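You operate a simulated robot arm through the tools that you are given. There is no shell and no other tool.

The job below is to be done with a simulated robot arm. You get a single attempt, and the scene is never put back.

Task
Grip casting 95 in the vise, brush it clean, open the vise.
Fine: wind the vise in on it first, use the brown brush and put it back, wind the vise open after; the casting stays in it, the other stays dirty. Set down upright: brown brush. What is to be rubbed or washed off counts as gone when no trace of it is left.

Only the result counts: the job must be done as asked and must still hold three seconds after the hand-in. Knocking over, shifting, dropping, spilling or breaking anything else fails it.

Robot
A 7-joint arm with a two-finger parallel gripper, hanging from a carriage that runs on a rail from [1, -120.3] to [-0.9, 107.7] (x, y) and turns from -339 to 349 degrees about z. Base frame: it is fixed where the carriage stands at the start and does not move with it; the origin is on the floor, on the carriage's upright axis, x ahead of it, y to its left, z up; the surface under the hand at the start is at about z = 80. Lengths are in cm, angles in degrees, forces in N, time in s.
With the tool pointing down near the work surface it reaches from about 14 to 66 cm from the robot's upright axis, wherever it stands. Its first joint turns from -166.0 to 166.0 degrees. Places, roughly: brown brush (11x5x6 cm) [60, 10, 80]; seat of the green vise [40, 10, 80]; yellow knob of the green vise [30, 10, 80]. Payload 3.91 kg.
Tool frame: the origin (TCP) lies between the finger pads and is the grasp point; the fingertips stand 3 cm ahead of it; z points along the fingers, y is the line along which they close. The gripper opens to 11 cm. The fingers are 2 cm wide and 1 cm thick; the gripper's body (4.8 by 11.2 cm) begins 5.5 cm behind the TCP.
Orientation is told as [roll, pitch, yaw] about the base's x, y, z axes, in that order, counted from this pose: with the fingers straight down and closing along the base's y, the tool's x points along the base's -x, its y along +y and its z along -z.

Tools
- The arm moves only by the tool servo_tool. Its argument "plan" is a list of rows, each a list of 7 numbers: the shift along the tool's x, y, z in cm, then the turn, a rotation vector about the tool's x, y, z in degrees, then the finger opening in cm, from 0 to 11. In form: [[x, y, z, wx, wy, wz, gripper], ...]. A call has 1 to 20 rows; each row shifts and turns the commanded pose from where the row before left it, along the tool's axes as they then stand. Rows are played at 5 a second. More than 5 cm and 8.6 degrees between two rows, or a gripper value outside its range, and nothing of the call is played. A pose out of reach is approached as far as the arm can. The call stops where the force on the tool passes 90 N (or 10 N more than at its start, if that is more) or the arm is blocked; 0.2 s more then pass. The fingers move at their own pace (about 10.8 cm/s each) and stop on an object; they squeeze with about 35 N. The grip force told is the motor's: it shows also when the fingers shut on nothing. Time passes only in rows, and 0.2 s behind the last, so rows that do not move let the fingers close. It gives the time, the measured TCP pose, the force on the tool (base axes), the opening and the grip force at its end, in the units of the frame above (readings bear some noise), with the torque about the TCP (base axes, N m) and any sound that the robot's microphone picked up, and new pictures: "views" is both (left out), scene, wrist or none.
- Cameras (640 x 400 px; columns grow to the right, rows downward): "scene" is now at [25.07, -2.65, 151.82]; the picture's right is [-0.46, -0.89, 0.00], its down [-0.83, 0.43, -0.36] and it looks along [0.32, -0.17, -0.93] (base axes); focal length 277 px, centre (320, 200). "wrist" rides on the gripper at [7.2, 1.7, -10.3] in the tool frame; the picture's right is [-0.23, 0.97, 0.00], its down [-0.76, -0.18, -0.62] and it looks along [-0.61, -0.14, 0.78] (tool axes); focal length 222 px, centre (320, 200). There is no depth. A picture from a camera that has moved, and an enlarged one, comes with that camera's place and axes in the base frame and with its lens.
- raise_lower(by): slides the trunk up (or, below 0, down) by that many cm; the arm and the scene camera ride with it, the base frame stays. It gives what a move gives, with no picture.
- drive_base(legs): drives the robot by 1 to 6 legs, each [ahead, left, turn to the left] in cm, cm and degrees, along the robot's own axes; the way and the turn of a leg run together, so that a leg with both is an arc; at most 150 cm and 180 degrees a leg. The arm and the cameras ride along, it lands a little off, and it stops where it bumps. It keeps to its track: a leg is cut to what the track allows. It gives what a move gives, and a new picture of the scene camera.
- turn_head(pan, tilt): turns the head with the scene camera to pan (to the left, within 155 degrees either way) and tilt (down, from -29 to 69), counted from straight ahead of the robot. It gives what a move gives, and a new picture of the scene camera.
- zoom(camera, box): a new picture of the part [left, top, right, bottom] of that camera's present view, enlarged. No time passes.
- close_job(): hands the job in; it is judged then, once.

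Places have to be worked out from the pictures, the camera data and where the tool is seen. Open the gripper and draw the arm clear of the work before you hand the job in, unless the task says otherwise.

The tools are called after "Emit:" by a JSON object that holds its "op" and its "data". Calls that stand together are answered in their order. servo_tool: Moves the arm, as the interface text tells. Its arguments: {"type":"object","properties":{"plan":{"type":"array","items":{"type":"array","items":{"type":"number"}}},"views":{"type":"string","enum":["both","scene","wrist","none"]}},"required":["plan"]} The other tools are called the same way: raise_lower (by) slides the trunk up or down; drive_base (legs) drives the base; turn_head (pan, tilt) turns the head that bears the scene camera; zoom (camera, box) takes an enlarged picture of a part of a camera's view; close_job () hands the job in.

At the start:

```text
time_s: 0.0
tool_pos: [33.18, -14.55, 117.5]
tool_rot: [0.0, 0.0, 0.0]
wrist_force: [-0.3, -0.1, 0.5]
wrist_torque: [-0.01, 0.0, -0.02]
grip_width: 10.99
finger_force: 0.0
trunk travel left (down, up): [-22.5, 35.5]
robot x, y, heading: [-0.31, 0.01, -0.0]
head pan, tilt: [-27.2, 68.8]
```

scene: 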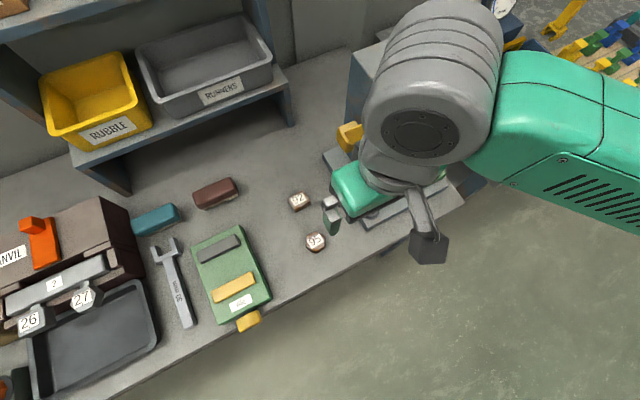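
wrist: 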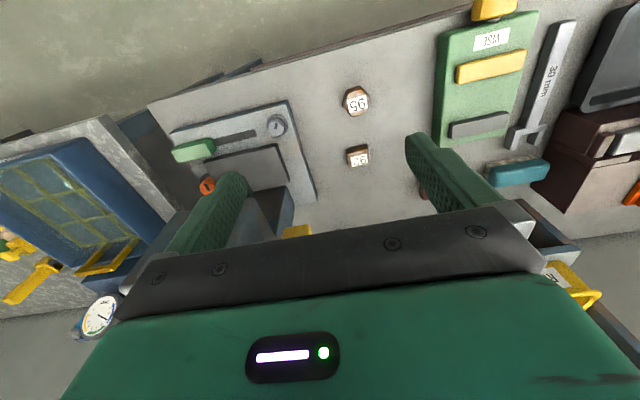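

I start by looking closer at the vise, castings and brushes with the scene camera; no motion yet.

Emit:
{"op": "zoom", "data": {"camera": "scene", "box": [130, 160, 350, 340]}}

Emit:
{"op": "zoom", "data": {"camera": "wrist", "box": [320, 0, 600, 200]}}

```text
2.22 times, centred on (240, 250) of scene
camera zoom: at [25.07, -2.65, 151.82], right [-0.46, -0.89, 0.0], down [-0.83, 0.43, -0.36], along [0.32, -0.17, -0.93], focal length 616 px, centre (498, 89)
```

zoom: 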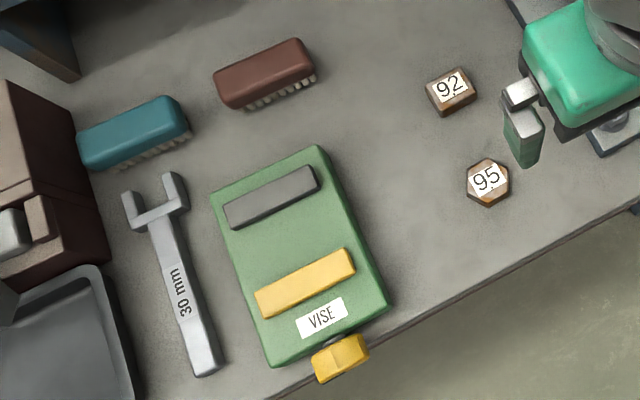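

```text
2.00 times, centred on (460, 100) of wrist
camera zoom: at [25.93, -12.98, 127.92], right [0.23, 0.97, 0.0], down [0.76, -0.18, 0.62], along [0.61, -0.14, -0.78], focal length 444 px, centre (40, 400)
```

zoom: 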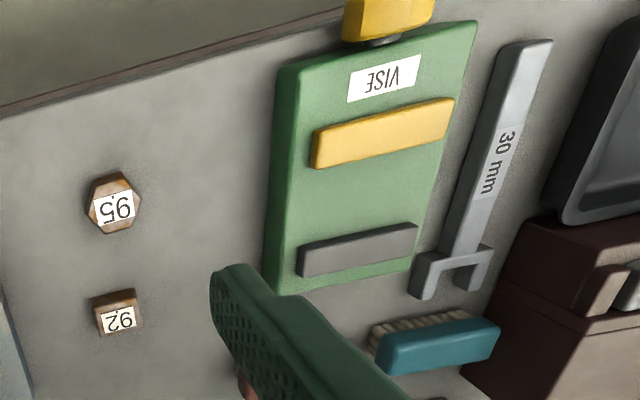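

I zoom tightly on the castings, the vise knob and the brown brush to judge their shape and heights.

Emit:
{"op": "zoom", "data": {"camera": "scene", "box": [280, 180, 344, 260]}}

Emit:
{"op": "zoom", "data": {"camera": "scene", "box": [190, 220, 280, 340]}}

Emit:
{"op": "zoom", "data": {"camera": "scene", "box": [120, 160, 250, 250]}}

Emit:
{"op": "zoom", "data": {"camera": "wrist", "box": [330, 70, 390, 180]}}

```text
5.00 times, centred on (312, 220) of scene
camera zoom: at [25.07, -2.65, 151.82], right [-0.46, -0.89, 0.0], down [-0.83, 0.43, -0.36], along [0.32, -0.17, -0.93], focal length 1386 px, centre (360, 100)
```

zoom: 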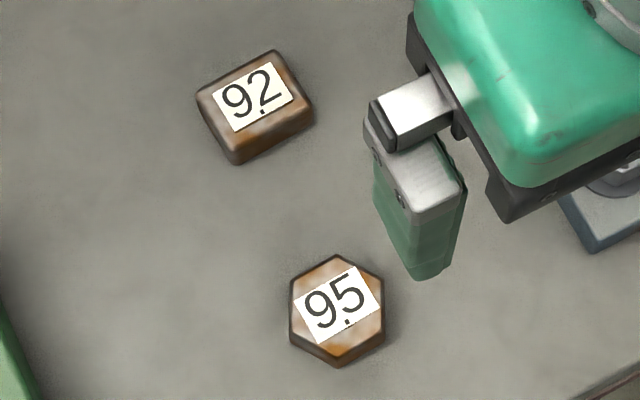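

```text
3.33 times, centred on (235, 280) of scene
camera zoom: at [25.07, -2.65, 151.82], right [-0.46, -0.89, 0.0], down [-0.83, 0.43, -0.36], along [0.32, -0.17, -0.93], focal length 924 px, centre (603, -67)
```

zoom: 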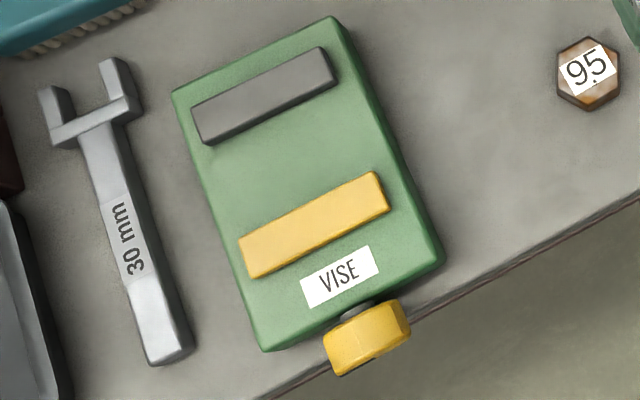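

```text
4.44 times, centred on (185, 205) of scene
camera zoom: at [25.07, -2.65, 151.82], right [-0.46, -0.89, 0.0], down [-0.83, 0.43, -0.36], along [0.32, -0.17, -0.93], focal length 1232 px, centre (920, 178)
```

zoom: 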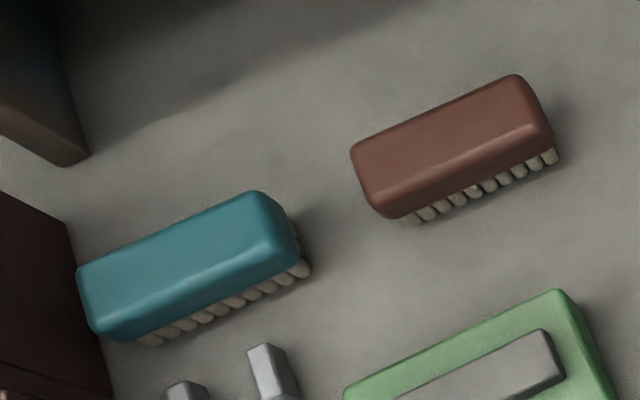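

```text
3.64 times, centred on (360, 125) of wrist
camera zoom: at [25.93, -12.98, 127.92], right [0.23, 0.97, 0.0], down [0.76, -0.18, 0.62], along [0.61, -0.14, -0.78], focal length 808 px, centre (174, 473)
```

zoom: 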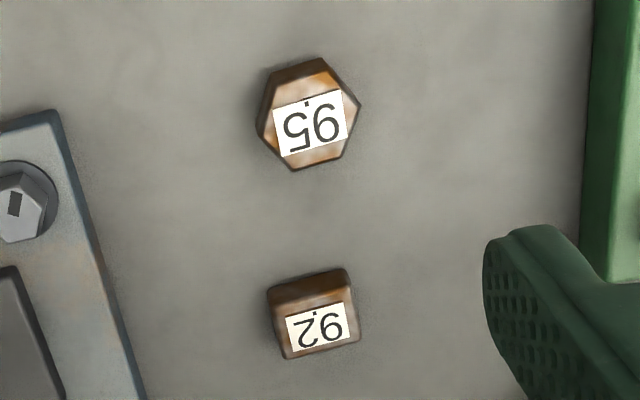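

The vise lies along x with its hex knob on the near side (about x=30, y=13), its yellow moving jaw near x=38 and grey fixed jaw near x=48. Casting 95 is at about [39.1, -8.6] with its top near z=84. I move above casting 95 for a closer look.

Emit:
{"op": "servo_tool", "data": {"plan": [[-1.2, 1.2, 3.5, 0, 0, 0, 11], [-1.2, 1.2, 3.5, 0, 0, 0, 11], [-1.2, 1.2, 3.5, 0, 0, 0, 11], [-1.2, 1.2, 3.5, 0, 0, 0, 11], [-1.1, 1.15, 3.5, 0, 0, 0, 11]], "views": "both"}}

```text
time_s: 1.2
tool_pos: [39.31, -8.68, 99.87]
tool_rot: [-0.1, 0.1, 0.0]
wrist_force: [0.3, 0.2, -0.4]
wrist_torque: [0.02, 0.0, -0.01]
grip_width: 10.98
finger_force: 0.0
trunk travel left (down, up): [-22.5, 35.5]
robot x, y, heading: [-0.15, -0.24, 0.0]
head pan, tilt: [-27.2, 68.8]
camera scene: at [25.07, -2.64, 151.83], right [-0.46, -0.89, 0.0], down [-0.83, 0.43, -0.36], along [0.32, -0.17, -0.93], focal length 277 px, centre (320, 200)
camera wrist: at [32.03, -7.06, 110.23], right [0.23, 0.97, 0.0], down [0.76, -0.18, 0.62], along [0.61, -0.14, -0.78], focal length 222 px, centre (320, 200)
```

scene: 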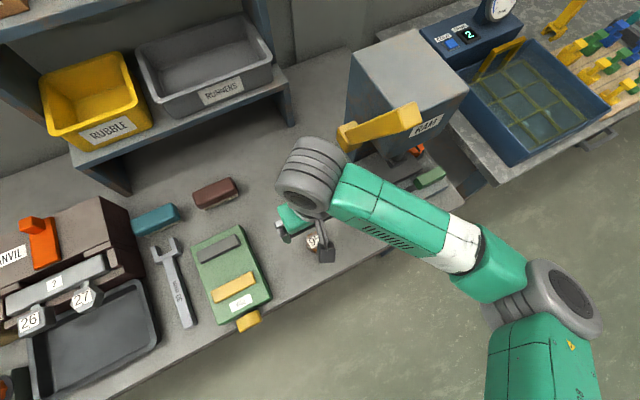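
wrist: 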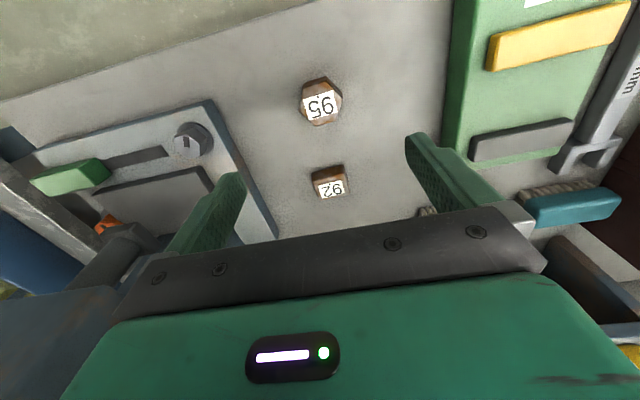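

The tool is above casting 95. I zoom the wrist view to refine its centre, orientation and height.

Emit:
{"op": "zoom", "data": {"camera": "wrist", "box": [280, 60, 370, 140]}}

Emit:
{"op": "zoom", "data": {"camera": "wrist", "box": [420, 0, 640, 200]}}

```text
5.00 times, centred on (325, 100) of wrist
camera zoom: at [32.03, -7.06, 110.23], right [0.23, 0.97, 0.0], down [0.76, -0.18, 0.62], along [0.61, -0.14, -0.78], focal length 1111 px, centre (295, 700)
```

zoom: 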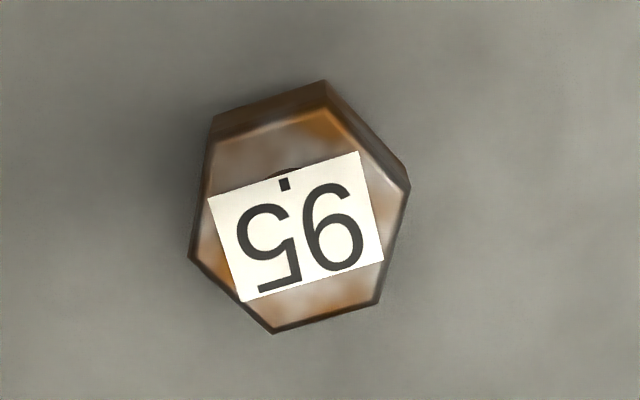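

```text
2.00 times, centred on (530, 100) of wrist
camera zoom: at [32.03, -7.06, 110.23], right [0.23, 0.97, 0.0], down [0.76, -0.18, 0.62], along [0.61, -0.14, -0.78], focal length 444 px, centre (-100, 400)
```

zoom: 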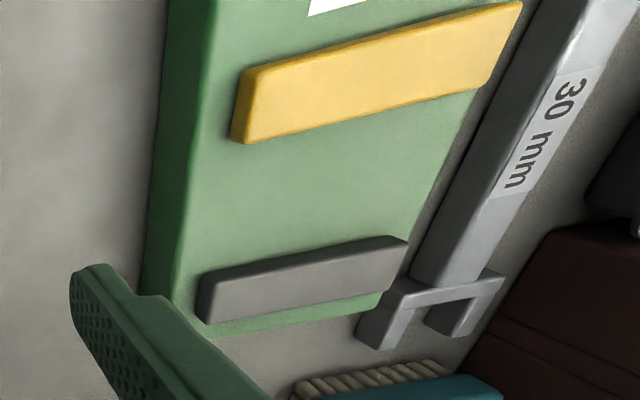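

Casting 95: centre about [39.13, -8.68], 4.5 cm across flats, about 3.3 cm high, flats at about 3°, 63° and 123°. I turn the tool so the fingers close on the 63° flats and come down partway.

Emit:
{"op": "servo_tool", "data": {"plan": [[0, 0, 2, 0, 0, 6.7, 11], [0, 0, 2, 0, 0, 6.7, 11], [0, 0, 2, 0, 0, 6.7, 11], [0, 0, 2, 0, 0, 6.6, 11], [0, 0, 2, 0, 0, 0, 11], [0, 0, 1.5, 0, 0, 0, 11]], "views": "both"}}

```text
time_s: 2.6
tool_pos: [39.15, -8.62, 88.39]
tool_rot: [0.0, 0.0, -26.7]
wrist_force: [-0.4, -0.1, -0.8]
wrist_torque: [0.03, 0.03, 0.02]
grip_width: 10.99
finger_force: 0.2
trunk travel left (down, up): [-22.5, 35.5]
robot x, y, heading: [-0.43, -0.26, 0.2]
head pan, tilt: [-27.2, 68.8]
camera scene: at [25.08, -2.65, 151.82], right [-0.46, -0.89, 0.0], down [-0.83, 0.43, -0.36], along [0.32, -0.17, -0.93], focal length 277 px, centre (320, 200)
camera wrist: at [33.45, -4.0, 98.86], right [0.64, 0.77, 0.0], down [0.6, -0.5, 0.62], along [0.48, -0.4, -0.78], focal length 222 px, centre (320, 200)
```

scene: 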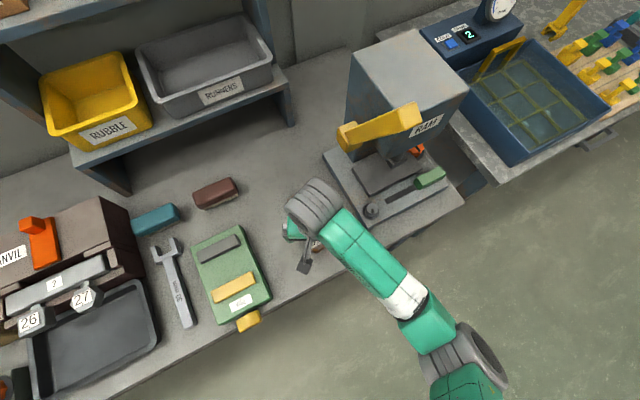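
wrist: 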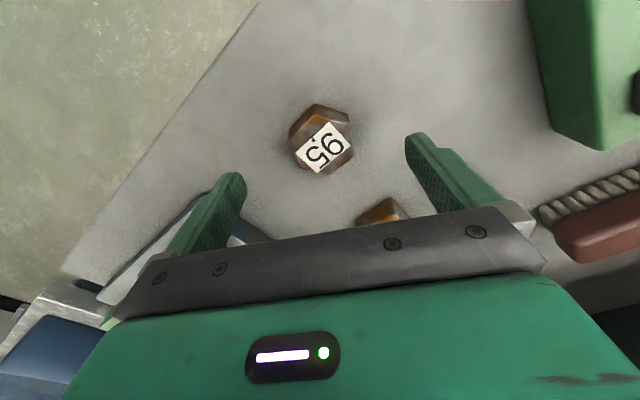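

The casting sits centred between the fingers with flats facing them. I go down to z≈83.5 and close.

Emit:
{"op": "servo_tool", "data": {"plan": [[0, 0, 2, 0, 0, 0, 11], [0, 0, 1.7, 0, 0, 0, 11], [0, 0, 1.1, 0, 0, 0, 11], [0, 0, 0, 0, 0, 0, 7], [0, 0, 0, 0, 0, 0, 4], [0, 0, 0, 0, 0, 0, 3], [0, 0, 0, 0, 0, 0, 3]], "views": "wrist"}}

```text
time_s: 4.2
tool_pos: [39.09, -8.82, 83.72]
tool_rot: [0.0, -0.1, -26.6]
wrist_force: [-0.3, -0.4, 0.9]
wrist_torque: [0.0, 0.01, 0.02]
grip_width: 4.79
finger_force: 35.0
trunk travel left (down, up): [-22.5, 35.5]
robot x, y, heading: [0.11, -0.28, -0.1]
head pan, tilt: [-27.2, 68.8]
camera wrist: at [33.41, -4.01, 94.18], right [0.64, 0.77, 0.0], down [0.6, -0.5, 0.62], along [0.48, -0.4, -0.78], focal length 222 px, centre (320, 200)
```

wrist: 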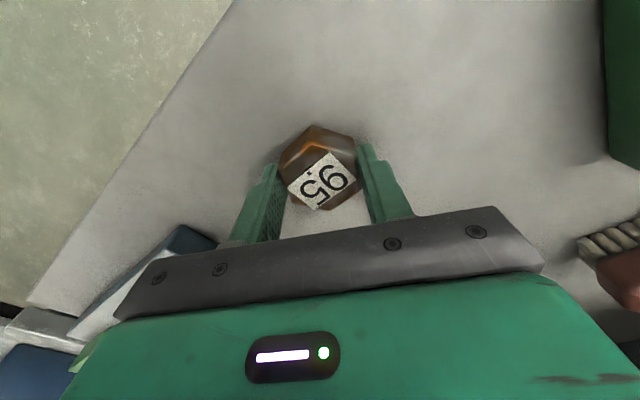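

The casting is held (4.8 cm, 35 N). I lift it 12 cm and check that it comes along.

Emit:
{"op": "servo_tool", "data": {"plan": [[0, 0, -2, 0, 0, 0, 3], [0, 0, -5, 0, 0, 0, 3], [0, 0, -5, 0, 0, 0, 3]], "views": "wrist"}}

```text
time_s: 5.0
tool_pos: [38.87, -8.45, 96.08]
tool_rot: [-0.1, 0.1, -26.6]
wrist_force: [0.5, 1.0, -1.0]
wrist_torque: [0.0, -0.01, -0.04]
grip_width: 4.76
finger_force: 34.7
trunk travel left (down, up): [-22.5, 35.5]
robot x, y, heading: [-0.09, 0.02, -0.1]
head pan, tilt: [-27.2, 68.8]
camera wrist: at [33.19, -3.63, 106.49], right [0.64, 0.77, 0.0], down [0.6, -0.5, 0.62], along [0.48, -0.4, -0.78], focal length 222 px, centre (320, 200)
```

wrist: 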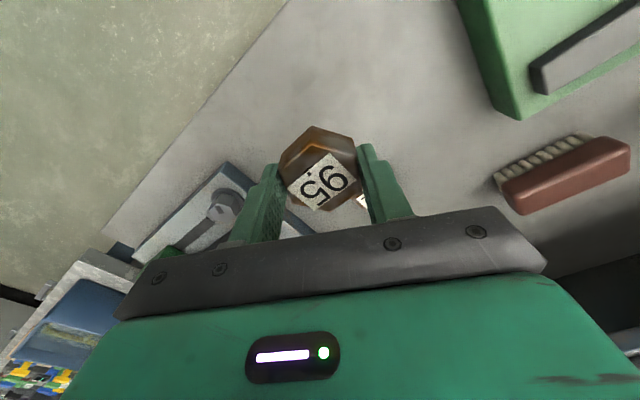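

The casting is lifted. I carry it across to above the vise seat at about [43.6, 12.5] and trim the yaw so its flats face the jaws.

Emit:
{"op": "servo_tool", "data": {"plan": [[1.11, 4.21, 0, 0, 0, 0, 3], [1.11, 4.21, 0, 0, 0, 0, 3], [1.11, 4.21, 0, 0, 0, 0, 3], [1.11, 4.21, 0, 0, 0, 0, 3], [1.11, 4.2, 0, 0, 0, 0, 3], [0, 0, 0, 0, 0, 3.3, 3], [0, 0, 0, 0, 0, 0, 3]], "views": "both"}}

```text
time_s: 6.6
tool_pos: [43.59, 12.7, 95.74]
tool_rot: [0.0, 0.0, -30.0]
wrist_force: [-0.5, 0.3, -0.4]
wrist_torque: [0.02, -0.01, 0.0]
grip_width: 4.77
finger_force: 35.2
trunk travel left (down, up): [-22.5, 35.5]
robot x, y, heading: [0.07, -0.13, 0.1]
head pan, tilt: [-27.2, 68.8]
camera scene: at [25.07, -2.66, 151.82], right [-0.46, -0.89, 0.0], down [-0.83, 0.43, -0.36], along [0.32, -0.17, -0.93], focal length 277 px, centre (320, 200)
camera wrist: at [38.15, 17.74, 106.15], right [0.68, 0.73, 0.0], down [0.57, -0.53, 0.62], along [0.45, -0.43, -0.78], focal length 222 px, centre (320, 200)
```

scene: 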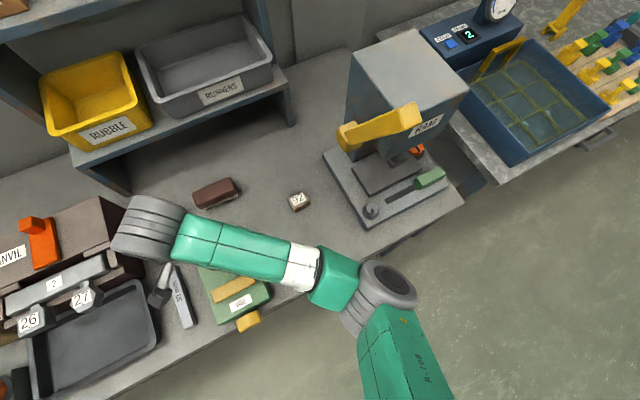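
wrist: 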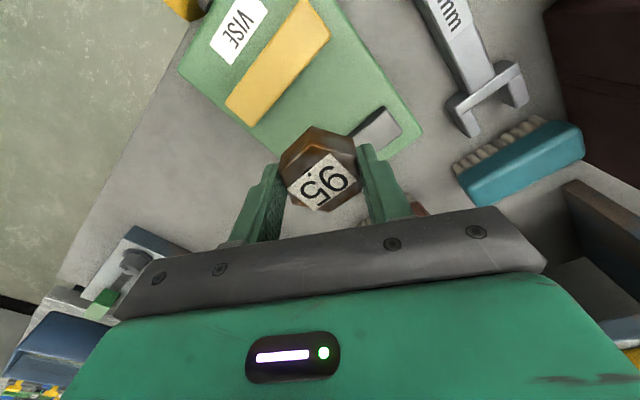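

I'm above the seat at [43.6, 12.7]. I lower 6 cm, stopping just at jaw height, and look.

Emit:
{"op": "servo_tool", "data": {"plan": [[0, 0, 2.5, 0, 0, 0, 3], [0, 0, 2.5, 0, 0, 0, 3], [0, 0, 1, 0, 0, 0, 3], [0, 0, 0, 0, 0, 0, 3]], "views": "both"}}

Emit:
{"op": "zoom", "data": {"camera": "wrist", "box": [200, 20, 420, 240]}}

```text
time_s: 7.6
tool_pos: [43.3, 12.73, 89.75]
tool_rot: [0.0, 0.0, -30.0]
wrist_force: [0.5, 0.0, -0.4]
wrist_torque: [-0.05, 0.02, -0.03]
grip_width: 4.76
finger_force: 35.0
trunk travel left (down, up): [-22.5, 35.5]
robot x, y, heading: [0.24, 0.32, -0.0]
head pan, tilt: [-27.2, 68.8]
camera scene: at [25.07, -2.65, 151.82], right [-0.46, -0.89, 0.0], down [-0.83, 0.43, -0.36], along [0.32, -0.17, -0.93], focal length 277 px, centre (320, 200)
camera wrist: at [37.81, 17.7, 100.14], right [0.68, 0.73, 0.0], down [0.57, -0.53, 0.62], along [0.45, -0.43, -0.78], focal length 222 px, centre (320, 200)
```

scene: 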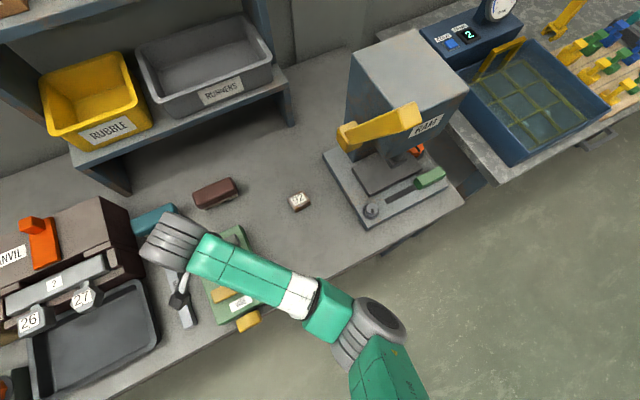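
wrist: 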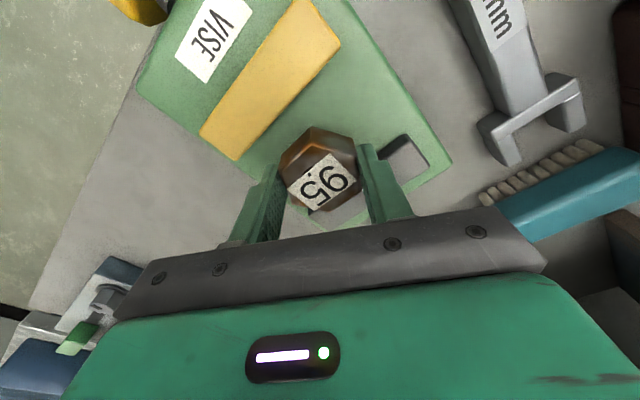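

```text
1.82 times, centred on (310, 130) of wrist
camera zoom: at [37.81, 17.7, 100.14], right [0.68, 0.73, 0.0], down [0.57, -0.53, 0.62], along [0.45, -0.43, -0.78], focal length 404 px, centre (338, 327)
```

zoom: 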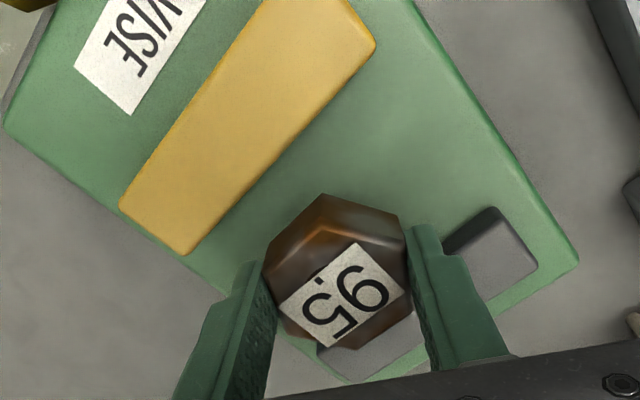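

The casting is parallel to the jaws and between them; I shift 0.4 cm toward the middle and lower slowly until it meets the seat.

Emit:
{"op": "servo_tool", "data": {"plan": [[0.35, -0.2, 0, 0, 0, 0, 3], [0, 0, 0.5, 0, 0, 0, 3], [0, 0, 0.5, 0, 0, 0, 3], [0, 0, 0.4, 0, 0, 0, 3], [0, 0, 0, 0, 0, 0, 3]], "views": "wrist"}}

```text
time_s: 8.8
tool_pos: [43.16, 12.6, 88.43]
tool_rot: [0.1, 0.0, -30.0]
wrist_force: [0.0, 0.3, -1.7]
wrist_torque: [-0.01, -0.01, 0.03]
grip_width: 4.77
finger_force: 34.6
trunk travel left (down, up): [-22.5, 35.5]
robot x, y, heading: [-0.17, 0.28, -0.2]
head pan, tilt: [-27.2, 68.8]
camera wrist: at [37.68, 17.66, 98.83], right [0.68, 0.73, 0.0], down [0.57, -0.53, 0.62], along [0.45, -0.43, -0.78], focal length 222 px, centre (320, 200)
```

wrist: 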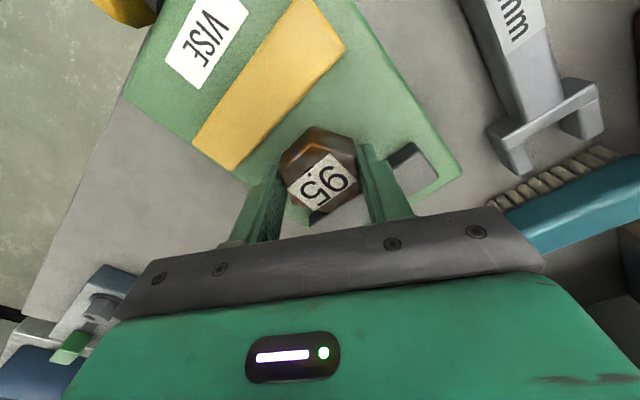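

No contact yet (bottom ≈84.6). I continue in small steps.

Emit:
{"op": "servo_tool", "data": {"plan": [[0, 0, 0.2, 0, 0, 0, 3], [0, 0, 0.2, 0, 0, 0, 3], [0, 0, 0.2, 0, 0, 0, 3], [0, 0, 0, 0, 0, 0, 3]], "views": "none"}}

```text
time_s: 9.8
tool_pos: [43.21, 12.59, 87.89]
tool_rot: [0.1, -0.1, -30.0]
wrist_force: [-1.4, -0.8, 26.4]
wrist_torque: [-0.23, 0.1, -0.03]
grip_width: 4.76
finger_force: 34.5
trunk travel left (down, up): [-22.5, 35.5]
robot x, y, heading: [0.25, 0.02, 0.0]
head pan, tilt: [-27.2, 68.8]
```

Contact with the seat (26 N). I ease up a little, open the fingers slightly and rise straight up.

Emit:
{"op": "servo_tool", "data": {"plan": [[0, 0, -0.1, 0, 0, 0, 3], [0, 0, 0, 0, 0, 0, 5.8], [0, 0, 0, 0, 0, 0, 5.8], [0, 0, -2, 0, 0, 0, 5.8], [0, 0, -3, 0, 0, 0, 5.8], [0, 0, -5, 0, 0, 0, 8], [0, 0, -5, 0, 0, 0, 11], [0, 0, 0, 0, 0, 0, 11]], "views": "both"}}

Emit:
{"op": "zoom", "data": {"camera": "wrist", "box": [200, 0, 440, 220]}}

```text
time_s: 11.6
tool_pos: [43.1, 12.82, 102.7]
tool_rot: [-0.2, -0.1, -30.0]
wrist_force: [-0.2, 0.2, 0.2]
wrist_torque: [0.0, 0.03, 0.03]
grip_width: 11.02
finger_force: 0.1
trunk travel left (down, up): [-22.5, 35.5]
robot x, y, heading: [0.28, 0.05, 0.0]
head pan, tilt: [-27.2, 68.8]
camera scene: at [25.09, -2.65, 151.83], right [-0.46, -0.89, 0.0], down [-0.83, 0.43, -0.36], along [0.32, -0.17, -0.93], focal length 277 px, centre (320, 200)
camera wrist: at [37.7, 18.01, 113.15], right [0.68, 0.73, 0.0], down [0.57, -0.53, 0.62], along [0.45, -0.43, -0.78], focal length 222 px, centre (320, 200)
```

scene: 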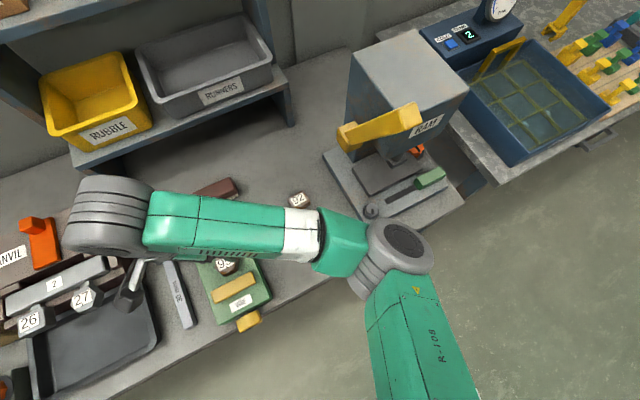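
wrist: 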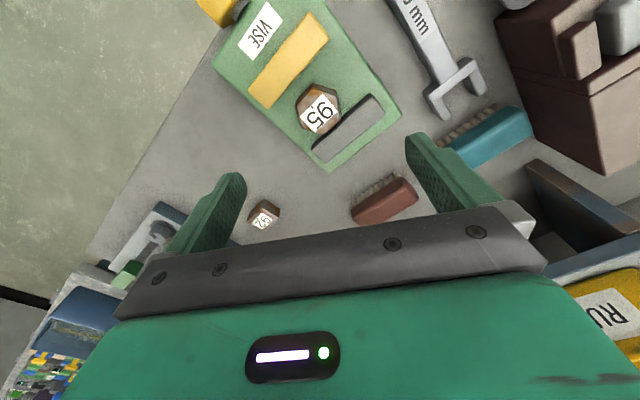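

```text
1.82 times, centred on (320, 110) of wrist
camera zoom: at [37.7, 18.01, 113.15], right [0.68, 0.73, 0.0], down [0.57, -0.53, 0.62], along [0.45, -0.43, -0.78], focal length 404 px, centre (320, 364)
```

zoom: 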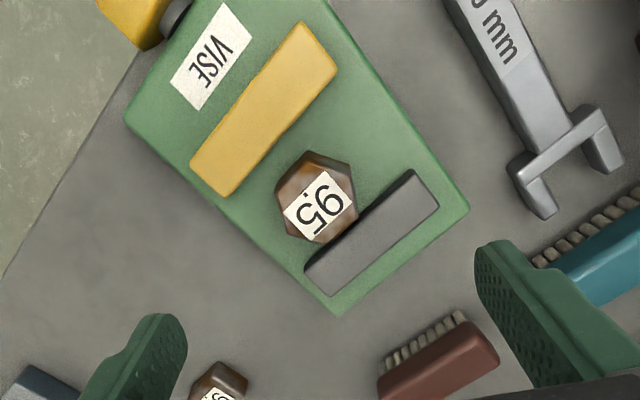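

The casting stands flat in the seat, close to the grey jaw. Now for the knob: I turn the tool back to yaw 0, retract toward the robot to about x=20, then I'll shift the carriage to get room for a horizontal approach.

Emit:
{"op": "servo_tool", "data": {"plan": [[0, 0, -1, 0, 0, -7.5, 11], [0, 0, -1, 0, 0, -7.5, 11], [0, 0, -1, 0, 0, -7.5, 8], [0, 0, -1, 0, 0, -7.5, 8], [4.6, 0, 0, 0, 0, 0, 8], [4.6, 0, 0, 0, 0, 0, 8], [4.6, 0, 0, 0, 0, 0, 8], [4.6, 0, 0, 0, 0, 0, 8], [4.6, 0, 0, 0, 0, 0, 8], [0, 0, 0, 0, 0, 0, 8]], "views": "both"}}

```text
time_s: 13.8
tool_pos: [22.75, 14.5, 106.21]
tool_rot: [-0.1, 0.1, 0.0]
wrist_force: [0.2, -0.1, -0.1]
wrist_torque: [-0.03, -0.03, 0.01]
grip_width: 8.01
finger_force: 0.1
out of reach, approached as far as the arm can: row 9
trunk travel left (down, up): [-22.5, 35.5]
robot x, y, heading: [-0.29, 0.01, 0.1]
head pan, tilt: [-27.2, 68.8]
camera scene: at [25.08, -2.64, 151.82], right [-0.46, -0.89, 0.0], down [-0.83, 0.43, -0.36], along [0.32, -0.17, -0.93], focal length 277 px, centre (320, 200)
camera wrist: at [15.51, 16.15, 116.61], right [0.23, 0.97, 0.0], down [0.76, -0.18, 0.62], along [0.61, -0.14, -0.78], focal length 222 px, centre (320, 200)
```

scene: 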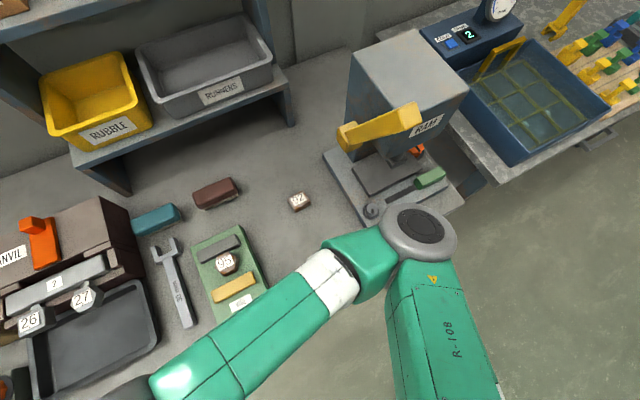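
wrist: 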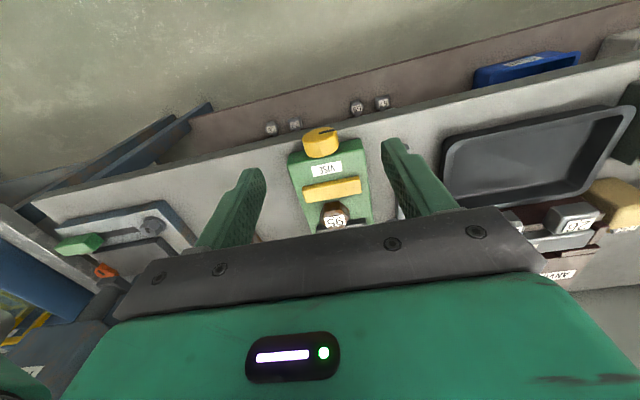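

The retraction limit was reached at x≈22.7. I see some things on a low ledge in front of the bench, so I turn the head to look at the bench front and knob before going there.

Emit:
{"op": "turn_head", "data": {"pan": 90, "tilt": 60}}

Emit:
{"op": "zoom", "data": {"camera": "wrist", "box": [160, 0, 640, 260]}}

```text
time_s: 15.8
tool_pos: [22.77, 14.59, 106.28]
tool_rot: [-0.1, 0.1, 0.0]
wrist_force: [0.1, 1.0, 0.2]
wrist_torque: [0.02, 0.03, 0.01]
grip_width: 7.99
finger_force: 0.1
trunk travel left (down, up): [-22.5, 35.5]
robot x, y, heading: [-0.16, 0.23, -0.1]
head pan, tilt: [90.0, 60.0]
camera scene: at [20.1, 6.56, 152.76], right [1.0, 0.0, 0.0], down [0.0, -0.87, -0.5], along [0.0, 0.5, -0.87], focal length 277 px, centre (320, 200)
```

scene: 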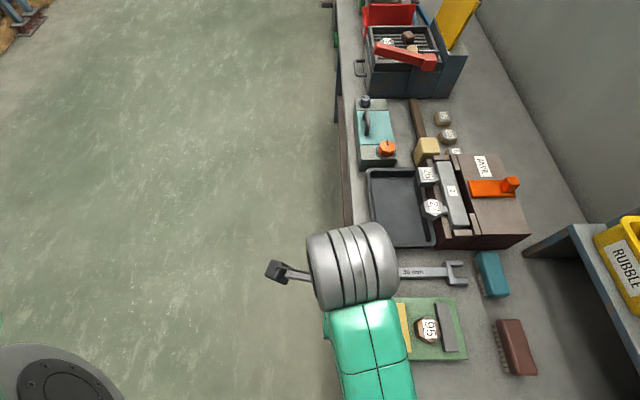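

```text
1.33 times, centred on (400, 130) of wrist
camera zoom: at [15.54, 16.13, 116.61], right [0.23, 0.97, 0.0], down [0.76, -0.18, 0.62], along [0.61, -0.14, -0.78], focal length 296 px, centre (213, 293)
```

zoom: 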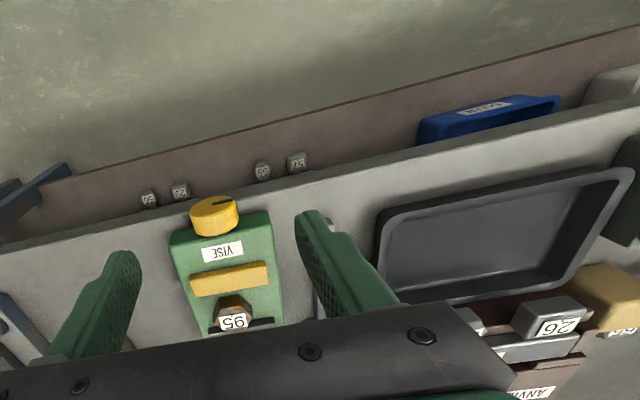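

The floor before the bench is free and the low shelf lies beneath it; the knob faces the robot with a dark index mark on it. I drive the carriage 42 cm to the left so the arm can fold in front of the bench and point along +x.

Emit:
{"op": "drive_base", "data": {"legs": [[0, 42, 0]]}}

```text
time_s: 18.4
tool_pos: [22.32, 56.87, 106.28]
tool_rot: [-0.1, 0.0, 0.2]
wrist_force: [-0.3, -0.2, -0.2]
wrist_torque: [-0.02, -0.02, 0.0]
grip_width: 7.99
finger_force: 0.1
trunk travel left (down, up): [-22.5, 35.5]
robot x, y, heading: [-0.34, 42.22, 0.3]
head pan, tilt: [90.0, 60.0]
camera scene: at [19.71, 48.97, 152.76], right [1.0, 0.0, 0.0], down [0.0, -0.87, -0.5], along [0.0, 0.5, -0.87], focal length 277 px, centre (320, 200)
```

scene: 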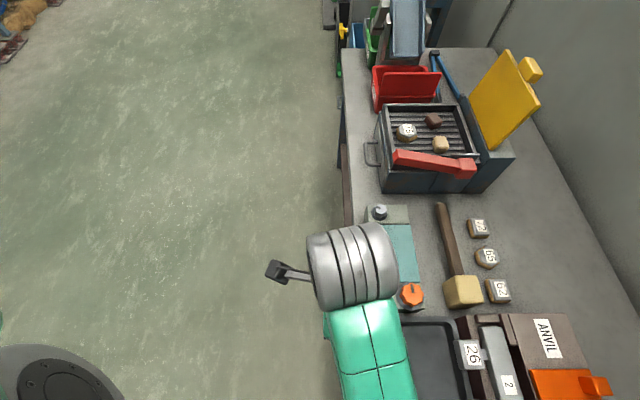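

The carriage is at y≈42. I turn the head toward the vise and swing the hand around (via x≈32 to keep outside the fold limit) to about [24, 13, 106].

Emit:
{"op": "turn_head", "data": {"pan": -75, "tilt": 55}}

Emit:
{"op": "servo_tool", "data": {"plan": [[-1.94, -3.38, 0, 0, 0, 0, 8], [-1.94, -3.38, 0, 0, 0, 0, 8], [-1.94, -3.38, 0, 0, 0, 0, 8], [-1.94, -3.38, 0, 0, 0, 0, 8], [-1.94, -3.38, 0, 0, 0, 0, 8], [1.14, -3.86, 0, 0, 0, 0, 8], [1.14, -3.86, 0, 0, 0, 0, 8], [1.14, -3.86, 0, 0, 0, 0, 8], [1.14, -3.86, 0, 0, 0, 0, 8], [1.14, -3.86, 0, 0, 0, 0, 8], [1.14, -3.86, 0, 0, 0, 0, 8], [1.14, -3.86, 0, 0, 0, 0, 8], [0, 0, 0, 0, 0, 0, 8]], "views": "both"}}

```text
time_s: 20.9
tool_pos: [22.47, 56.91, 106.14]
tool_rot: [0.0, 0.1, 0.2]
wrist_force: [-0.3, -0.2, -0.3]
wrist_torque: [-0.02, 0.03, 0.01]
grip_width: 8.0
finger_force: 0.1
trunk travel left (down, up): [-22.5, 35.5]
robot x, y, heading: [-0.4, 42.21, 0.0]
head pan, tilt: [-75.0, 55.0]
camera scene: at [21.62, 35.34, 153.36], right [-0.96, -0.26, 0.0], down [-0.21, 0.79, -0.57], along [0.15, -0.55, -0.82], focal length 277 px, centre (320, 200)
```

scene: 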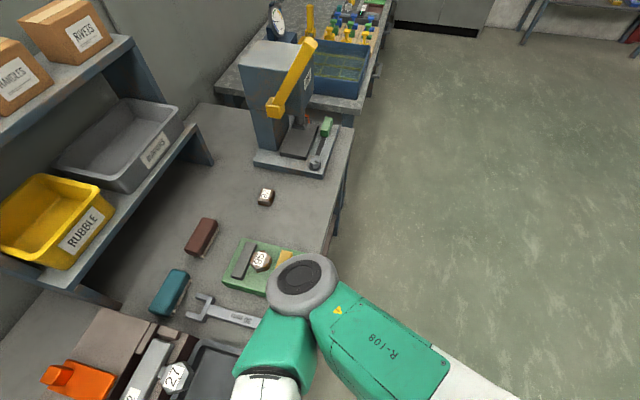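

```text
time_s: 23.7
tool_pos: [24.35, 12.56, 106.22]
tool_rot: [-0.1, 0.1, 0.3]
wrist_force: [-0.8, -0.5, 0.2]
wrist_torque: [0.0, -0.04, 0.0]
grip_width: 7.98
finger_force: 0.1
trunk travel left (down, up): [-22.5, 35.5]
robot x, y, heading: [-0.18, 42.54, 0.2]
head pan, tilt: [-75.0, 55.0]
camera scene: at [21.61, 35.34, 153.36], right [-0.97, -0.26, 0.0], down [-0.21, 0.79, -0.57], along [0.15, -0.55, -0.82], focal length 277 px, centre (320, 200)
camera wrist: at [17.05, 14.12, 116.73], right [0.22, 0.97, 0.0], down [0.76, -0.17, 0.62], along [0.61, -0.14, -0.78], focal length 222 px, centre (320, 200)
```

scene: 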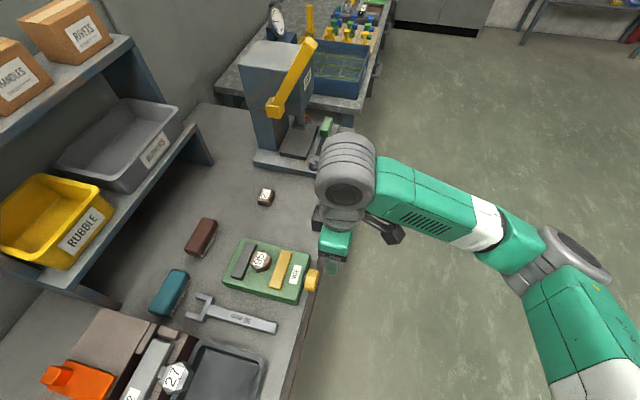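
wrist: 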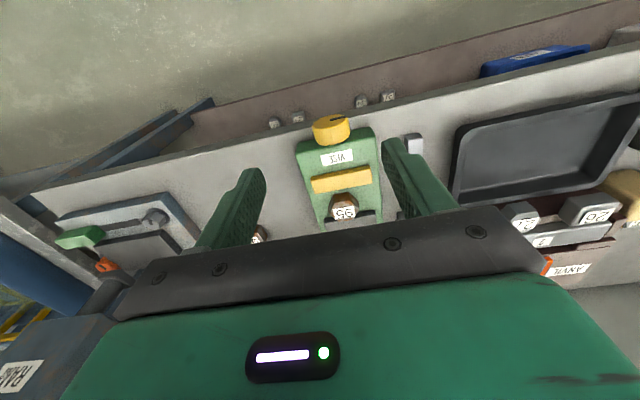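

The elbow now sits out in front of the bench as hoped. I begin pitching the tool toward horizontal (pointing +x), first 40°.

Emit:
{"op": "servo_tool", "data": {"plan": [[0, 0, 0, 0, -8, 0, 8], [0, 0, 0, 0, -8, 0, 8], [0, 0, 0, 0, -8, 0, 8], [0, 0, 0, 0, -8, 0, 8], [0, 0, 0, 0, -8, 0, 8], [0, 0, 0, 0, 0, 0, 8]], "views": "both"}}

```text
time_s: 25.1
tool_pos: [24.2, 12.99, 106.15]
tool_rot: [-0.1, -39.9, 0.3]
wrist_force: [0.4, 0.0, -0.2]
wrist_torque: [-0.03, 0.04, -0.04]
grip_width: 8.0
finger_force: 0.0
trunk travel left (down, up): [-22.5, 35.5]
robot x, y, heading: [-0.08, 42.48, -0.1]
head pan, tilt: [-75.0, 55.0]
camera scene: at [21.62, 35.35, 153.37], right [-0.97, -0.26, 0.0], down [-0.21, 0.79, -0.57], along [0.15, -0.55, -0.82], focal length 277 px, centre (320, 200)
camera wrist: at [12.04, 14.59, 109.55], right [0.17, 0.97, 0.14], down [0.18, -0.18, 0.97], along [0.97, -0.14, -0.21], focal length 222 px, centre (320, 200)
```

scene: 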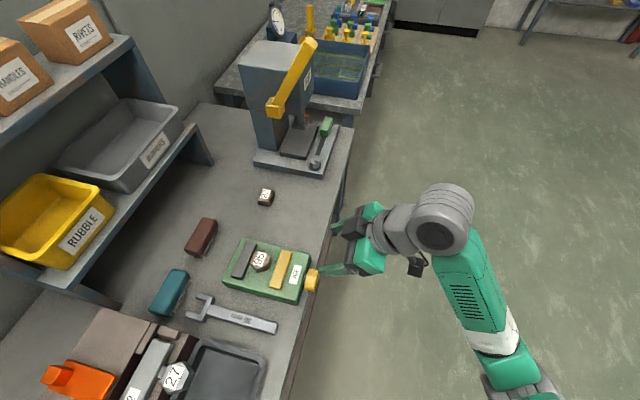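
wrist: 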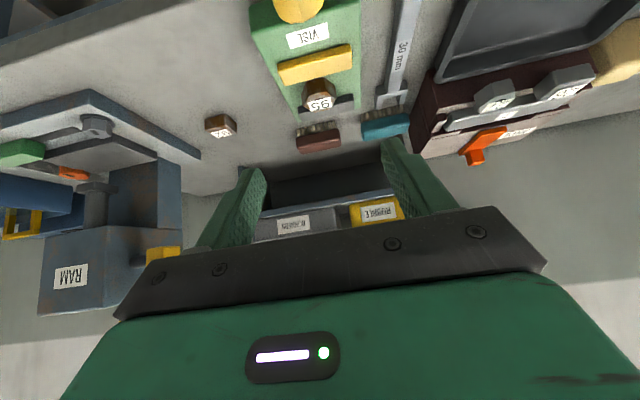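

Works well. I continue the pitch to -90°.

Emit:
{"op": "servo_tool", "data": {"plan": [[0, 0, 0, 0, -8.35, 0, 8], [0, 0, 0, 0, -8.35, 0, 8], [0, 0, 0, 0, -8.35, 0, 8], [0, 0, 0, 0, -8.35, 0, 8], [0, 0, 0, 0, -8.35, 0, 8], [0, 0, 0, 0, -8.35, 0, 8], [0, 0, 0, 0, 0, 0, 8]], "views": "both"}}

```text
time_s: 26.7
tool_pos: [24.17, 12.98, 106.22]
tool_rot: [-155.1, -89.9, 155.3]
wrist_force: [0.3, 0.3, 1.0]
wrist_torque: [0.0, -0.01, -0.03]
grip_width: 8.01
finger_force: 0.0
trunk travel left (down, up): [-22.5, 35.5]
robot x, y, heading: [-0.16, 41.92, 0.2]
head pan, tilt: [-75.0, 55.0]
camera scene: at [21.62, 35.35, 153.36], right [-0.97, -0.26, 0.0], down [-0.21, 0.79, -0.57], along [0.15, -0.55, -0.82], focal length 277 px, centre (320, 200)
camera wrist: at [13.86, 14.57, 99.09], right [0.0, 0.97, 0.23], down [-0.62, -0.18, 0.76], along [0.78, -0.14, 0.61], focal length 222 px, centre (320, 200)
```

scene: 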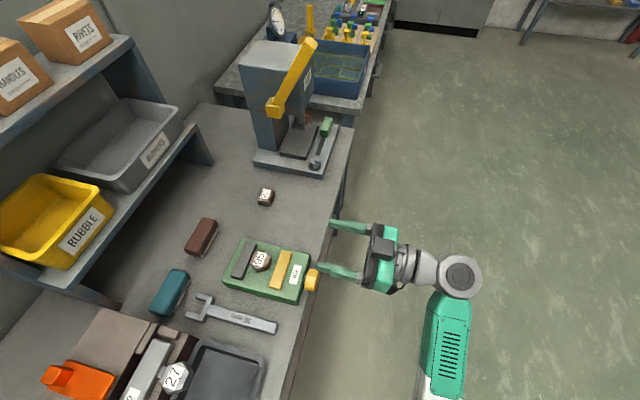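
wrist: 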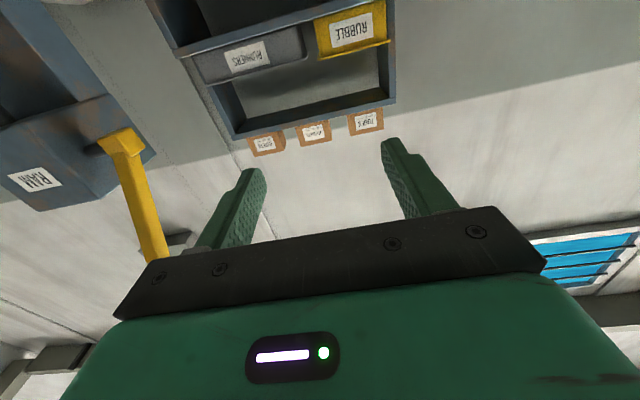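

The tool now points along +x. I zoom on the vise and knob from the scene camera to fix the knob's position and height.

Emit:
{"op": "zoom", "data": {"camera": "scene", "box": [210, 220, 350, 310]}}

Emit:
{"op": "zoom", "data": {"camera": "scene", "box": [280, 255, 340, 300]}}

```text
4.44 times, centred on (280, 265) of scene
camera zoom: at [21.62, 35.35, 153.36], right [-0.97, -0.26, 0.0], down [-0.21, 0.79, -0.57], along [0.15, -0.55, -0.82], focal length 1232 px, centre (498, -89)
```

zoom: 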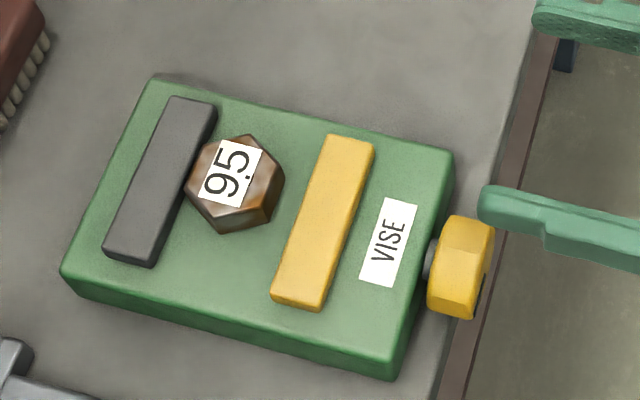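

```text
8.89 times, centred on (310, 278) of scene
camera zoom: at [21.62, 35.35, 153.36], right [-0.97, -0.26, 0.0], down [-0.21, 0.79, -0.57], along [0.15, -0.55, -0.82], focal length 2464 px, centre (409, -489)
```

zoom: 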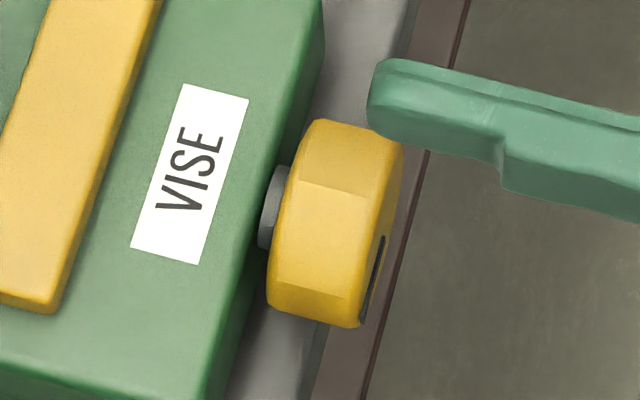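

The knob overhangs the bench edge; front face at x≈28.5, y≈13. I lower the horizontal tool to knob height, staying back at x≈20, to view it from the front with the wrist camera.

Emit:
{"op": "servo_tool", "data": {"plan": [[4.4, 0, -1.0, 0, 0, 0, 8], [4.4, 0, -1.0, 0, 0, 0, 8], [4.4, 0, -1.0, 0, 0, 0, 9], [4.4, 0, -1.0, 0, 0, 0, 9], [4.4, 0, -1.0, 0, 0, 0, 9], [0, 0, 0, 0, 0, 0, 9]], "views": "both"}}

Emit:
{"op": "zoom", "data": {"camera": "wrist", "box": [200, 0, 440, 200]}}

```text
time_s: 28.1
tool_pos: [19.4, 12.8, 84.32]
tool_rot: [-111.1, -89.9, 111.1]
wrist_force: [0.1, -0.7, 0.2]
wrist_torque: [0.01, -0.01, -0.03]
grip_width: 8.99
finger_force: 0.1
trunk travel left (down, up): [-22.5, 35.5]
robot x, y, heading: [-0.0, 42.31, 0.3]
head pan, tilt: [-75.0, 55.0]
camera scene: at [21.61, 35.34, 153.36], right [-0.97, -0.26, 0.0], down [-0.21, 0.79, -0.57], along [0.15, -0.55, -0.82], focal length 277 px, centre (320, 200)
camera wrist: at [8.91, 14.39, 77.03], right [0.0, 0.97, 0.23], down [-0.62, -0.18, 0.76], along [0.78, -0.14, 0.61], focal length 222 px, centre (320, 200)
```

scene: 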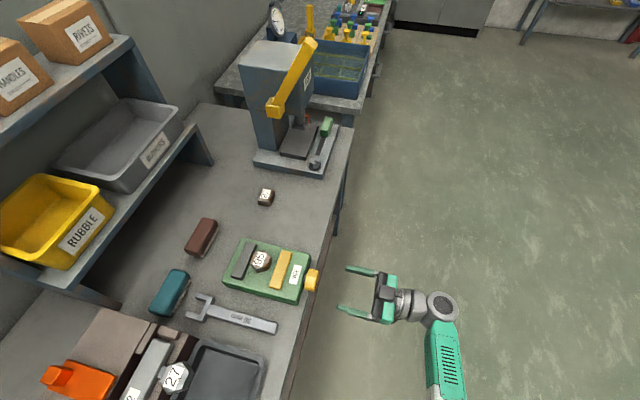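
wrist: 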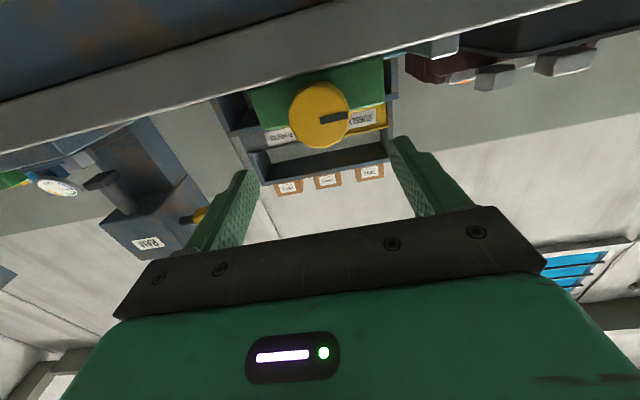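

```text
2.00 times, centred on (320, 100) of wrist
camera zoom: at [8.91, 14.39, 77.03], right [0.0, 0.97, 0.23], down [-0.62, -0.18, 0.76], along [0.78, -0.14, 0.61], focal length 444 px, centre (320, 400)
```

zoom: 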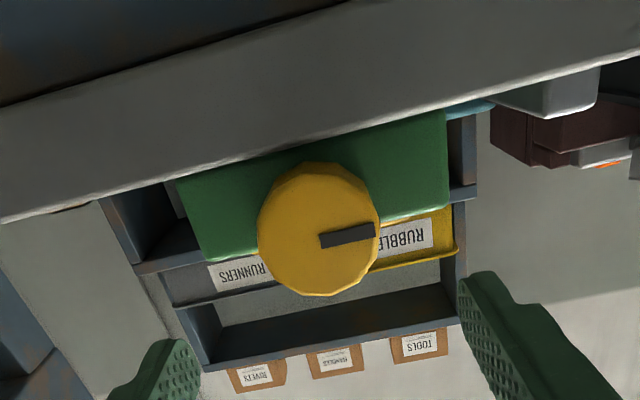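

The knob is round (about 12-sided, radius ≈2.7 cm), centre about y=12.9, z=83.1, front face x≈28.4, with its mark pointing +y. I align the tool axis with it and approach to just short of it.

Emit:
{"op": "servo_tool", "data": {"plan": [[1.2, 0.15, 0, 0, 0, 0, 9], [0, 0, 2.5, 0, 0, 0, 9], [0, 0, 2, 0, 0, 0, 9], [0, 0, 0, 0, 0, 0, 9]], "views": "both"}}

Emit:
{"op": "zoom", "data": {"camera": "wrist", "box": [200, 0, 440, 200]}}

Emit:
{"op": "zoom", "data": {"camera": "scene", "box": [220, 230, 360, 330]}}

```text
time_s: 29.1
tool_pos: [23.63, 13.01, 83.06]
tool_rot: [-118.4, -89.8, 118.4]
wrist_force: [0.2, -0.7, -0.1]
wrist_torque: [-0.03, 0.0, 0.02]
grip_width: 9.0
finger_force: 0.0
trunk travel left (down, up): [-22.5, 35.5]
robot x, y, heading: [-0.66, 42.61, 0.1]
head pan, tilt: [-75.0, 55.0]
camera scene: at [21.62, 35.34, 153.37], right [-0.97, -0.26, 0.0], down [-0.21, 0.79, -0.57], along [0.15, -0.55, -0.82], focal length 277 px, centre (320, 200)
camera wrist: at [13.3, 14.52, 75.8], right [0.0, 0.97, 0.23], down [-0.62, -0.18, 0.76], along [0.78, -0.14, 0.61], focal length 222 px, centre (320, 200)
```

scene: 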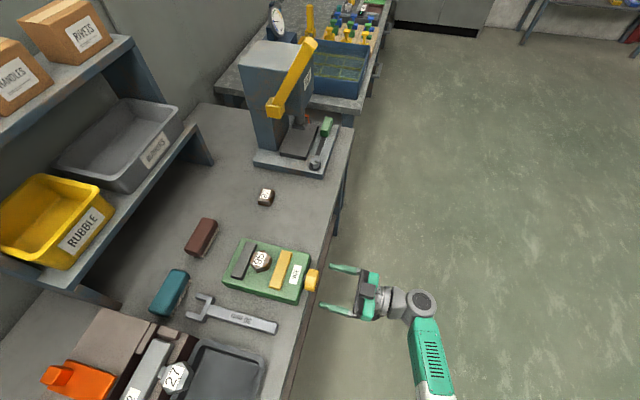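
wrist: 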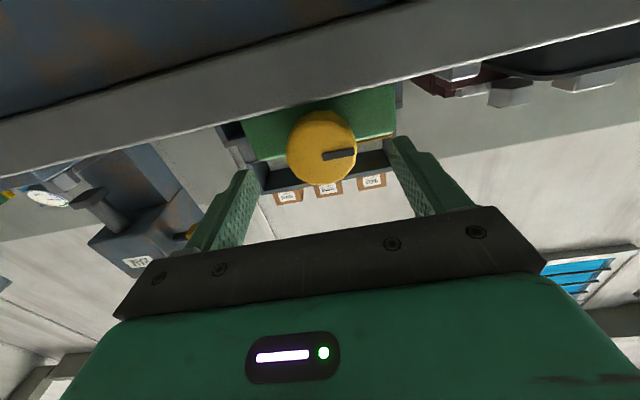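

```text
2.00 times, centred on (320, 100) of wrist
camera zoom: at [13.3, 14.52, 75.8], right [0.0, 0.97, 0.23], down [-0.62, -0.18, 0.76], along [0.78, -0.14, 0.61], focal length 444 px, centre (320, 400)
```

zoom: 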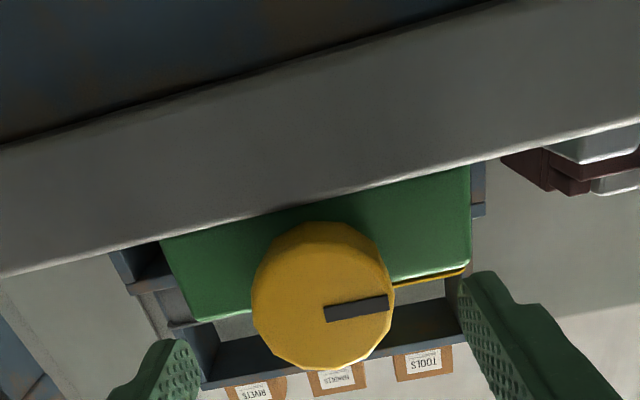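

```text
4.00 times, centred on (290, 280) of scene
camera zoom: at [21.62, 35.34, 153.37], right [-0.97, -0.26, 0.0], down [-0.21, 0.79, -0.57], along [0.15, -0.55, -0.82], focal length 1109 px, centre (440, -120)
```

zoom: 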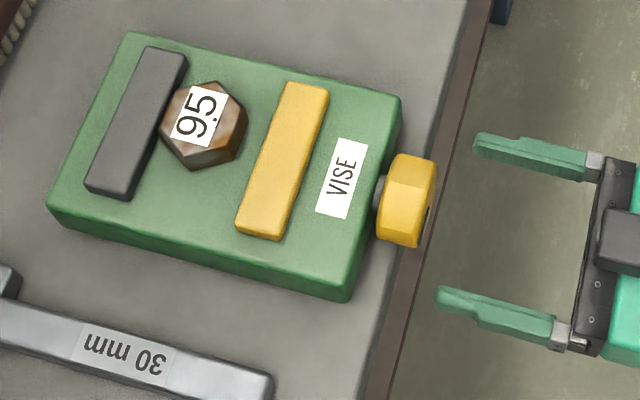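

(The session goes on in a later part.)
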